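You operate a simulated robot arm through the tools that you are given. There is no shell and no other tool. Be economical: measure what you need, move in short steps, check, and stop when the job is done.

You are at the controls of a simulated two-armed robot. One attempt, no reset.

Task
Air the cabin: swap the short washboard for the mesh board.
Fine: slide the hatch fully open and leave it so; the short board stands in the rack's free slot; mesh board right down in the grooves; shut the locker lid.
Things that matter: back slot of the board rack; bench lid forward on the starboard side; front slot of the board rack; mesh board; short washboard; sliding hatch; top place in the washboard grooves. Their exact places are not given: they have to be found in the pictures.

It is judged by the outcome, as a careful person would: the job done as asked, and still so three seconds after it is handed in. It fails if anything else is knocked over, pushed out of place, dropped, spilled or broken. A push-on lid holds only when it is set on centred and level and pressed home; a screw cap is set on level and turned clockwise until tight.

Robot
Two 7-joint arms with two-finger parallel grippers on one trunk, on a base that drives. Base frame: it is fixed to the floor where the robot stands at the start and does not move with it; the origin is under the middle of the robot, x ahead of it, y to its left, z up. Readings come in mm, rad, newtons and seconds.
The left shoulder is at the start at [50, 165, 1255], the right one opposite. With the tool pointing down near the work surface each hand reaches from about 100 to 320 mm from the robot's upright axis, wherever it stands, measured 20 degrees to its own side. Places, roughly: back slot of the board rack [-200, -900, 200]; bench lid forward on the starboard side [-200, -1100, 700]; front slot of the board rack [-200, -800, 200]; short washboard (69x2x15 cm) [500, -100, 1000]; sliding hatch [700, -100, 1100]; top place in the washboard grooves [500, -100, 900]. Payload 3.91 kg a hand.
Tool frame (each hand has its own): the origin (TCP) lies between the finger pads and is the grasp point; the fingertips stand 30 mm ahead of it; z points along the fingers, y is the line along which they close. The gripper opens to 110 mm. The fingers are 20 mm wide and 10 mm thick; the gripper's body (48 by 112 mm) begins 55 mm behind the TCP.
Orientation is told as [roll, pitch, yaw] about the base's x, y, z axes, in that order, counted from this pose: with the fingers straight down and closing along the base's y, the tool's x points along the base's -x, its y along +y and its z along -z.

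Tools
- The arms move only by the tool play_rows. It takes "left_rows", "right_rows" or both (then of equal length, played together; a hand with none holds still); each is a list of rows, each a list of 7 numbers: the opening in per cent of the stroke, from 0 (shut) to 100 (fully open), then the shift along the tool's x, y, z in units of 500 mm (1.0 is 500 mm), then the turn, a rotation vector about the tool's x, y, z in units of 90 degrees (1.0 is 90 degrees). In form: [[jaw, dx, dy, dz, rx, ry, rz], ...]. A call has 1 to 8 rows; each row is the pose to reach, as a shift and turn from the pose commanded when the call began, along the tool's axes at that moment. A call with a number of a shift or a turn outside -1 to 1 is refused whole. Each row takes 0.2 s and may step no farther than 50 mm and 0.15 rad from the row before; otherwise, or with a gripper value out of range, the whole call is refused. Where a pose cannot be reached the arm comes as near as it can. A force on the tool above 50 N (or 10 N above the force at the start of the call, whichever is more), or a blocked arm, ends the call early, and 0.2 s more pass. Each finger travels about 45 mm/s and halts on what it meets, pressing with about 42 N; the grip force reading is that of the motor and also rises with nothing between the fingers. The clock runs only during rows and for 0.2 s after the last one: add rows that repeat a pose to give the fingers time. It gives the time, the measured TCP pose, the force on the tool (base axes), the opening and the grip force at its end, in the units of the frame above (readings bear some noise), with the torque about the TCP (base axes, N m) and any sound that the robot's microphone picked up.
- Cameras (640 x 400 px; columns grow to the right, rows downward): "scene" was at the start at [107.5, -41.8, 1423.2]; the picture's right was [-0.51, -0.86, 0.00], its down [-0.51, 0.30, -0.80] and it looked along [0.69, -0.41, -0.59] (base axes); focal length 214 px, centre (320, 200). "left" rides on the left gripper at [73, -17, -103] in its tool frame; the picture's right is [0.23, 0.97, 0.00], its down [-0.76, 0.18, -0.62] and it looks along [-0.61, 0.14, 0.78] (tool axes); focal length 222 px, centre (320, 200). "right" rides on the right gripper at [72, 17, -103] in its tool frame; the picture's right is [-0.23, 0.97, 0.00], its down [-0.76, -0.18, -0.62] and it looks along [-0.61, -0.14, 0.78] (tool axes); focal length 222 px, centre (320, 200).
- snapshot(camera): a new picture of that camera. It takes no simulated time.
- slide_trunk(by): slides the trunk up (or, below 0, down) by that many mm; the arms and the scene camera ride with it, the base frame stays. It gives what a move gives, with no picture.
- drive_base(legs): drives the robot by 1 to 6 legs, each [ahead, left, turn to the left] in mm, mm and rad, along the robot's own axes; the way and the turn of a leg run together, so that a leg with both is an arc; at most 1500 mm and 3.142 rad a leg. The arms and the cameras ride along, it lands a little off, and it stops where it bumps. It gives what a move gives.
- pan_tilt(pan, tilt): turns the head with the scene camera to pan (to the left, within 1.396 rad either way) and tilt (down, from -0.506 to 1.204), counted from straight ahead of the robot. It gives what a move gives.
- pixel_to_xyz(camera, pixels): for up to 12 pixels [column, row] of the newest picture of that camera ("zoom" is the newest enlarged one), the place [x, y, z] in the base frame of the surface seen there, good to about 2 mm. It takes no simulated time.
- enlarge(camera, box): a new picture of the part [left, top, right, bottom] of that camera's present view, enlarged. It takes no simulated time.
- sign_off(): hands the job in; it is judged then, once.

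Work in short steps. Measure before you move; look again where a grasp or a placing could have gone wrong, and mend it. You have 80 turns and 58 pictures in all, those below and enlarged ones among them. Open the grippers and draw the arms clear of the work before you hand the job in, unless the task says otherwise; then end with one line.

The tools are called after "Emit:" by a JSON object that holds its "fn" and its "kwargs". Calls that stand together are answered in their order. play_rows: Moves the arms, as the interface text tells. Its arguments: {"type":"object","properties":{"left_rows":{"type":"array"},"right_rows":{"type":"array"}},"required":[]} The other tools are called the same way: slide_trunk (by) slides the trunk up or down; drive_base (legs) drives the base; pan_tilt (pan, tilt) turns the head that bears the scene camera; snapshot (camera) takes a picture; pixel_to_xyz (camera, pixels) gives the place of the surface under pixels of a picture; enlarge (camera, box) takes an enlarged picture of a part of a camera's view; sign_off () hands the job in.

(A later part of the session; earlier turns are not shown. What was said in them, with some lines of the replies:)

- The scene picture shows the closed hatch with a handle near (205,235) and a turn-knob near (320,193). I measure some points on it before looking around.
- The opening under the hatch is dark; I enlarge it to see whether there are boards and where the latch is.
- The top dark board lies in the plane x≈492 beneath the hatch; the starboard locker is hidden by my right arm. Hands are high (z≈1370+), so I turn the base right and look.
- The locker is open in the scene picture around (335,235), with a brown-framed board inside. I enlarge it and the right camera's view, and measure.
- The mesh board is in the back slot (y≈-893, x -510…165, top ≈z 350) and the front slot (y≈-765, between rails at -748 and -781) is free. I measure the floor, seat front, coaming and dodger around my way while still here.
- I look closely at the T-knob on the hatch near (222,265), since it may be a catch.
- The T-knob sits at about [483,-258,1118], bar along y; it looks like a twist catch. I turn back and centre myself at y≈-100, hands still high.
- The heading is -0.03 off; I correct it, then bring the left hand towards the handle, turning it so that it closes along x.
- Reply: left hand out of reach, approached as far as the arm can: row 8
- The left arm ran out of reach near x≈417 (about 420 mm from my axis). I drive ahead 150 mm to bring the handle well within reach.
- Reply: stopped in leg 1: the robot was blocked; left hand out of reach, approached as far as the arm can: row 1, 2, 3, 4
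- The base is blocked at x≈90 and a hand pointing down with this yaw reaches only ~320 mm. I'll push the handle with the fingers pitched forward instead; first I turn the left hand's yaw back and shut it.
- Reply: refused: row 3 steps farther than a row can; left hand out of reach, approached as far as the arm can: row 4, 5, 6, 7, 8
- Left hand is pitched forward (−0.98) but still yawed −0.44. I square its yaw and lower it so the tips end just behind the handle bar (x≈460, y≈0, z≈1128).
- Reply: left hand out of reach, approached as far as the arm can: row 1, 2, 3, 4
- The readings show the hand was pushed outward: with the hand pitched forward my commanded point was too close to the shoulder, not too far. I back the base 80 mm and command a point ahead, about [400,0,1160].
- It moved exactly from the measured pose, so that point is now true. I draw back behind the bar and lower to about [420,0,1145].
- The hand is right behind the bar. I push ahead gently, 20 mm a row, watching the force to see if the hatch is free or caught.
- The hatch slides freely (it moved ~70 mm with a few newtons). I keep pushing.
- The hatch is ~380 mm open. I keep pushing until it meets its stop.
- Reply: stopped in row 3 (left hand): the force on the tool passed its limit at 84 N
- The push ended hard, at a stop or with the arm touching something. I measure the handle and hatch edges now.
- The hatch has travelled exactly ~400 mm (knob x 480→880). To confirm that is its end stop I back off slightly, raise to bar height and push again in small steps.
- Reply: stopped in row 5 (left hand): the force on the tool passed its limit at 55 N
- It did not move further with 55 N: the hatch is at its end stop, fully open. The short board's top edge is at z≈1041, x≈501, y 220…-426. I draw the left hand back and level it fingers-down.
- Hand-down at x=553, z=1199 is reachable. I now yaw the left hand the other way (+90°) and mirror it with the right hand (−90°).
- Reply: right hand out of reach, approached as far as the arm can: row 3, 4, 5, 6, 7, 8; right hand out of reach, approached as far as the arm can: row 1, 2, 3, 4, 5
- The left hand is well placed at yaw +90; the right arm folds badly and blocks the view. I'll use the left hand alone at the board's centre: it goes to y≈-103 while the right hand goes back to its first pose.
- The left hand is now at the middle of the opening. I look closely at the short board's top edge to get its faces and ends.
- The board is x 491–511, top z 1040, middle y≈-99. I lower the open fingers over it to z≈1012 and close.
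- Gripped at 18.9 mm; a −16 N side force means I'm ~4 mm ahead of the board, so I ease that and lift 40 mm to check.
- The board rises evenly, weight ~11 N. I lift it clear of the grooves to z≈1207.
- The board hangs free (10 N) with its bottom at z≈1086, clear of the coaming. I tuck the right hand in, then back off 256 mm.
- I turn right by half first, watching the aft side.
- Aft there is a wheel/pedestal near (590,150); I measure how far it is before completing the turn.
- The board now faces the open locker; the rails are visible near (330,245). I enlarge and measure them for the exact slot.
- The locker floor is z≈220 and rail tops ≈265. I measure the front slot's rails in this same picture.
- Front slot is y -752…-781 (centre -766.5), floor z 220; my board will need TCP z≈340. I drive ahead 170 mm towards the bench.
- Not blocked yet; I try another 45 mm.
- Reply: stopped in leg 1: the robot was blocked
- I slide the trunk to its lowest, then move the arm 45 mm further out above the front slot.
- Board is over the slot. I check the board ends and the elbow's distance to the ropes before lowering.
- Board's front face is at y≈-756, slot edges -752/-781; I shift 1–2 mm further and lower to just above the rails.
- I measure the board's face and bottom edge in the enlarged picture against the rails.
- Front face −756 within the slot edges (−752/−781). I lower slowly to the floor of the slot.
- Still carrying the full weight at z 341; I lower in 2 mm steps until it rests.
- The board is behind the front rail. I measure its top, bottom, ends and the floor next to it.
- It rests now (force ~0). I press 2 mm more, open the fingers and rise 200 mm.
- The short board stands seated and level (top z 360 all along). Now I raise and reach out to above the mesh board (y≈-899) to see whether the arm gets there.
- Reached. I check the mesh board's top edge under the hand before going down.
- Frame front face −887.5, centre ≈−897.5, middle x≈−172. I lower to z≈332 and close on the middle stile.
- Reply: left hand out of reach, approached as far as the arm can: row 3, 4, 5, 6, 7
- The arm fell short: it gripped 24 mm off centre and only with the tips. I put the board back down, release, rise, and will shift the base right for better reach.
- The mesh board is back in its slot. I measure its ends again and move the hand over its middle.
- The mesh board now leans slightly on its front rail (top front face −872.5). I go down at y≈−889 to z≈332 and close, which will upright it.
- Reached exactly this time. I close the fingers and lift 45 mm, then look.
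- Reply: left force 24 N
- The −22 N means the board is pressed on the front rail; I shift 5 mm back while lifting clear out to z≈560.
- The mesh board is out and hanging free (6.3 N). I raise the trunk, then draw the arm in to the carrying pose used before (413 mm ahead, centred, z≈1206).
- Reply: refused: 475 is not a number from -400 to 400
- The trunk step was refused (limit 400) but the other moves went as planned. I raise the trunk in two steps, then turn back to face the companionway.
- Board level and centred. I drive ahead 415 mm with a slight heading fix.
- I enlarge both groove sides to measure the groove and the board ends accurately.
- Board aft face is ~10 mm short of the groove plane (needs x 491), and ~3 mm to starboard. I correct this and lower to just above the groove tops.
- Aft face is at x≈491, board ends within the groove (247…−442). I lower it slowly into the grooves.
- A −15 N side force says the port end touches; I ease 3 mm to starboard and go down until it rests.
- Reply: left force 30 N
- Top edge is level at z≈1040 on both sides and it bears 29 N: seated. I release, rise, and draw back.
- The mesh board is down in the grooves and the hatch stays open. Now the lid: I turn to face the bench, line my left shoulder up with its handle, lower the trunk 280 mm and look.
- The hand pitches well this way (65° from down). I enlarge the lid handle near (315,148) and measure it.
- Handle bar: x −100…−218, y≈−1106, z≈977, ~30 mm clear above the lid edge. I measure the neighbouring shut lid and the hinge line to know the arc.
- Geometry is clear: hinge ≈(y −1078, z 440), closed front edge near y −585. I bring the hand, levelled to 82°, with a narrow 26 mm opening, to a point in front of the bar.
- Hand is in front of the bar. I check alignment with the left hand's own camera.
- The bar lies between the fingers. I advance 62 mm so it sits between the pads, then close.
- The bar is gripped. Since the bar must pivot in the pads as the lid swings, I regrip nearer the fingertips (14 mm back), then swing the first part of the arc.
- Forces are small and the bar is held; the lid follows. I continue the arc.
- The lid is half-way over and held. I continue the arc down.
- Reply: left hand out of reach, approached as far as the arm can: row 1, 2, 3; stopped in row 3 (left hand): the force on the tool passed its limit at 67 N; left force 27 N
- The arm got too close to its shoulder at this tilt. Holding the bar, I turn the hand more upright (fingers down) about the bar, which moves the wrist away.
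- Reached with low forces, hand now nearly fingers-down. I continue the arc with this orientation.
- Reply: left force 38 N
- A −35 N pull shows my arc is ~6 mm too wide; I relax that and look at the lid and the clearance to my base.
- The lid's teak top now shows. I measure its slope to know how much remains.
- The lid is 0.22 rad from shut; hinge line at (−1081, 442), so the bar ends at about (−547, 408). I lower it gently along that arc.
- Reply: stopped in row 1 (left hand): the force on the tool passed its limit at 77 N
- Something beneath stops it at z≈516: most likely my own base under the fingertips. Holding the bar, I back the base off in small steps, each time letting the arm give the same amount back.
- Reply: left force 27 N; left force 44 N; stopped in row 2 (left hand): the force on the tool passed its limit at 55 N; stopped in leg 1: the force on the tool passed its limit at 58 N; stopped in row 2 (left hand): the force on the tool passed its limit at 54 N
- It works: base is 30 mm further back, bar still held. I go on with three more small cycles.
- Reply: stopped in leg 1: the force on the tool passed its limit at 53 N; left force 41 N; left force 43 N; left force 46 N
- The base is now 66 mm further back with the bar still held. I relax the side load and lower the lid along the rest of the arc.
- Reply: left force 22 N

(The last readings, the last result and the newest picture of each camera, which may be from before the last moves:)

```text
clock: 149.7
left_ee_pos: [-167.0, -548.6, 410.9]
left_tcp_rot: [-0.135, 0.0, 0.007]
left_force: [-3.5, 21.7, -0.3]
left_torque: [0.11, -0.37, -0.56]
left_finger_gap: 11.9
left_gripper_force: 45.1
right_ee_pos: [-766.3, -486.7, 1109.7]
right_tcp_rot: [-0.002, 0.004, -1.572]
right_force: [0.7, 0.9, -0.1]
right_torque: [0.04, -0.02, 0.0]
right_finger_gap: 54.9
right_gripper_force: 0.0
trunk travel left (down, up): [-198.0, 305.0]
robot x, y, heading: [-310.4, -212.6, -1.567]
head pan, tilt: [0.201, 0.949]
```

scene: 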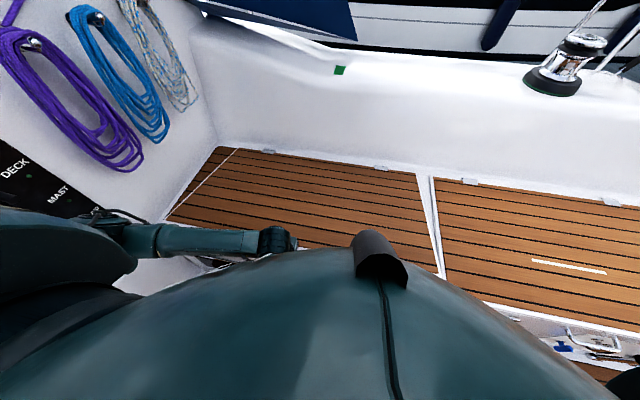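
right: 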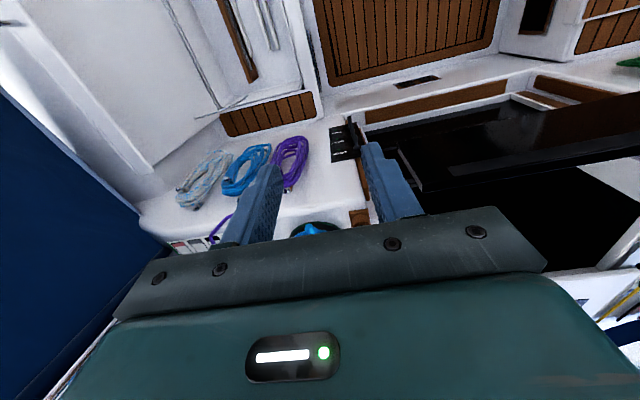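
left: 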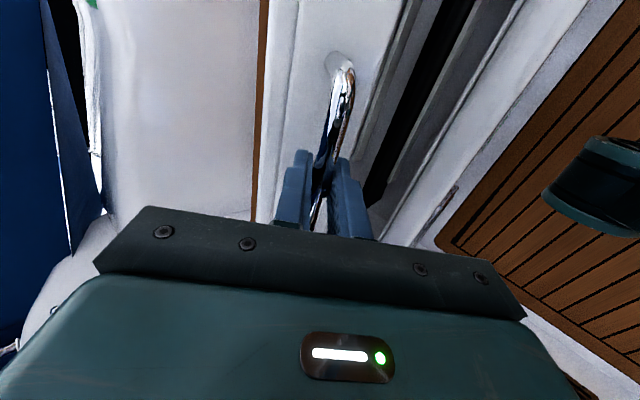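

The lid came down to z≈411 freely. I lower in 2 mm steps until it bears.

Emit:
{"fn": "play_rows", "kwargs": {"left_rows": [[0, 0, 0.004, 0.004, 0, 0, 0], [0, 0, 0.004, 0.008, 0, 0, 0], [0, 0, 0.004, 0.012, 0, 0, 0], [0, 0, 0.004, 0.016, 0, 0, 0], [0, 0, 0.003, 0.02, 0, 0, 0]]}}

Emit:
{"fn": "snapshot", "kwargs": {"camera": "scene"}}

Emit:
{"fn": "pixel_to_xyz", "kwargs": {"camera": "scene", "pixels": [[220, 190], [240, 152], [400, 190], [400, 240], [330, 200], [330, 240], [300, 230], [450, 240], [500, 260]]}}

```text
clock: 150.9
left_ee_pos: [-167.5, -550.0, 403.4]
left_tcp_rot: [-0.14, -0.001, 0.006]
left_force: [5.9, 10.3, 28.6]
left_torque: [0.17, -0.39, -0.64]
left_finger_gap: 11.9
left_gripper_force: 45.2
right_ee_pos: [-765.6, -485.8, 1110.4]
right_tcp_rot: [0.0, 0.0, -1.57]
right_force: [-0.2, 1.0, -0.1]
right_torque: [0.0, -0.01, -0.01]
right_finger_gap: 54.9
right_gripper_force: 0.0
trunk travel left (down, up): [-198.0, 305.0]
robot x, y, heading: [-309.6, -209.8, -1.567]
head pan, tilt: [0.201, 0.949]
stopped in row 5 (left hand): the force on the tool passed its limit at 51 N (the readings are from after the stop); the commanded pose is now the measured one
```

```text
3 pictures are left
```

scene: 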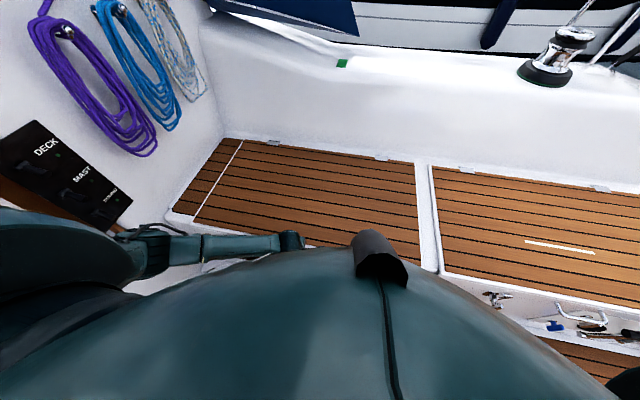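

```text
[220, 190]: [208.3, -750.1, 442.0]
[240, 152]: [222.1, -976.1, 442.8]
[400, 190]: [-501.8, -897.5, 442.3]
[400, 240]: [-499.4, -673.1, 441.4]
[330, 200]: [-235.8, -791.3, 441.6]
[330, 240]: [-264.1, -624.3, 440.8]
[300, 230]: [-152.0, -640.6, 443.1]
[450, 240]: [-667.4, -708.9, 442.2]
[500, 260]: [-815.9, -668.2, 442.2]
```

The lid is flush at z≈442 all over: shut. I open the fingers a little, rise clear and back the base off.

Emit:
{"fn": "play_rows", "kwargs": {"left_rows": [[8, 0, 0, 0, 0, 0, 0], [22, 0, 0, 0, 0, 0, 0], [22, 0, 0, 0, 0, 0, 0], [22, 0, 0, -0.03, 0, 0, 0], [22, 0, 0, -0.08, 0, 0, 0], [22, 0, 0, -0.15, 0, 0, 0], [22, 0, 0, -0.24, 0, 0, 0], [22, 0, 0, -0.33, 0, 0, 0]]}}

Emit:
{"fn": "drive_base", "kwargs": {"legs": [[-110, 0, 0]]}}

Emit:
{"fn": "slide_trunk", "kwargs": {"by": 280}}

Emit:
{"fn": "pan_tilt", "kwargs": {"pan": 1.1, "tilt": 0.6}}

Emit:
{"fn": "snapshot", "kwargs": {"camera": "scene"}}

```text
clock: 152.7
left_ee_pos: [-167.3, -529.1, 566.6]
left_tcp_rot: [-0.136, 0.0, 0.008]
left_force: [0.1, -0.3, 0.1]
left_torque: [-0.01, 0.01, -0.02]
left_finger_gap: 24.4
left_gripper_force: 0.1
right_ee_pos: [-766.7, -487.2, 1109.3]
right_tcp_rot: [0.0, 0.005, -1.572]
right_force: [-0.3, -1.0, -0.2]
right_torque: [0.03, 0.0, 0.03]
right_finger_gap: 54.8
right_gripper_force: 0.1
trunk travel left (down, up): [-198.0, 305.0]
robot x, y, heading: [-313.9, -213.5, -1.571]
head pan, tilt: [0.201, 0.949]
```

```text
clock: 153.9
left_ee_pos: [-168.6, -417.1, 565.9]
left_tcp_rot: [-0.136, 0.001, 0.006]
left_force: [0.1, -0.5, -0.2]
left_torque: [-0.04, 0.02, -0.01]
left_finger_gap: 24.1
left_gripper_force: 0.1
right_ee_pos: [-768.5, -376.2, 1109.8]
right_tcp_rot: [-0.002, 0.003, -1.572]
right_force: [0.6, 0.6, 0.3]
right_torque: [0.01, -0.05, -0.01]
right_finger_gap: 55.1
right_gripper_force: 0.1
trunk travel left (down, up): [-198.0, 305.0]
robot x, y, heading: [-312.6, -99.1, -1.564]
head pan, tilt: [0.201, 0.949]
```

```text
clock: 156.8
left_ee_pos: [-167.8, -418.2, 846.5]
left_tcp_rot: [-0.137, 0.001, 0.007]
left_force: [0.3, 0.4, -0.8]
left_torque: [0.0, -0.02, -0.02]
left_finger_gap: 24.2
left_gripper_force: 0.0
right_ee_pos: [-767.4, -376.2, 1390.9]
right_tcp_rot: [-0.001, 0.003, -1.573]
right_force: [0.0, -0.5, 0.2]
right_torque: [0.02, -0.02, -0.02]
right_finger_gap: 55.1
right_gripper_force: 0.1
trunk travel left (down, up): [-478.0, 25.0]
robot x, y, heading: [-312.4, -97.3, -1.57]
head pan, tilt: [0.201, 0.949]
```

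```text
clock: 157.9
left_ee_pos: [-168.7, -418.3, 845.1]
left_tcp_rot: [-0.135, -0.001, 0.006]
left_force: [-0.2, 0.0, 0.2]
left_torque: [0.0, -0.01, 0.02]
left_finger_gap: 24.0
left_gripper_force: 0.1
right_ee_pos: [-767.0, -377.0, 1389.7]
right_tcp_rot: [-0.003, 0.003, -1.571]
right_force: [-0.4, -0.4, -0.2]
right_torque: [0.03, 0.01, -0.01]
right_finger_gap: 55.0
right_gripper_force: 0.1
trunk travel left (down, up): [-478.0, 25.0]
robot x, y, heading: [-312.7, -101.2, -1.571]
head pan, tilt: [1.1, 0.6]
```

```text
2 pictures are left
5 turns are left
```

scene: 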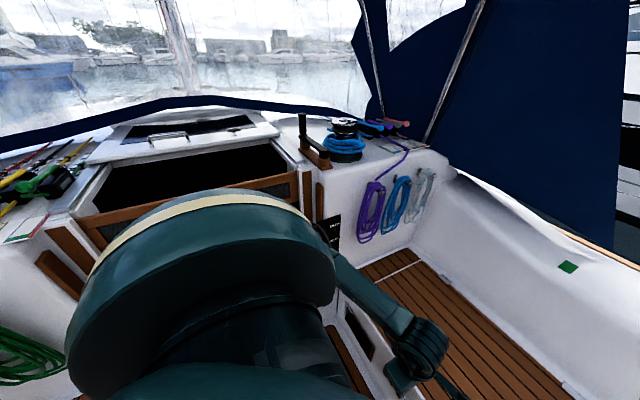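

The hatch is still fully open, the mesh board is down in the grooves and the lid is shut flush. Both hands are clear and open, so I hand the job in.

Emit:
{"fn": "sign_off", "kwargs": {}}

```text
The job is handed in.
```

The hatch is slid fully open, the mesh board is down in the grooves, the short board stands in the rack's front slot, and the locker lid is shut.
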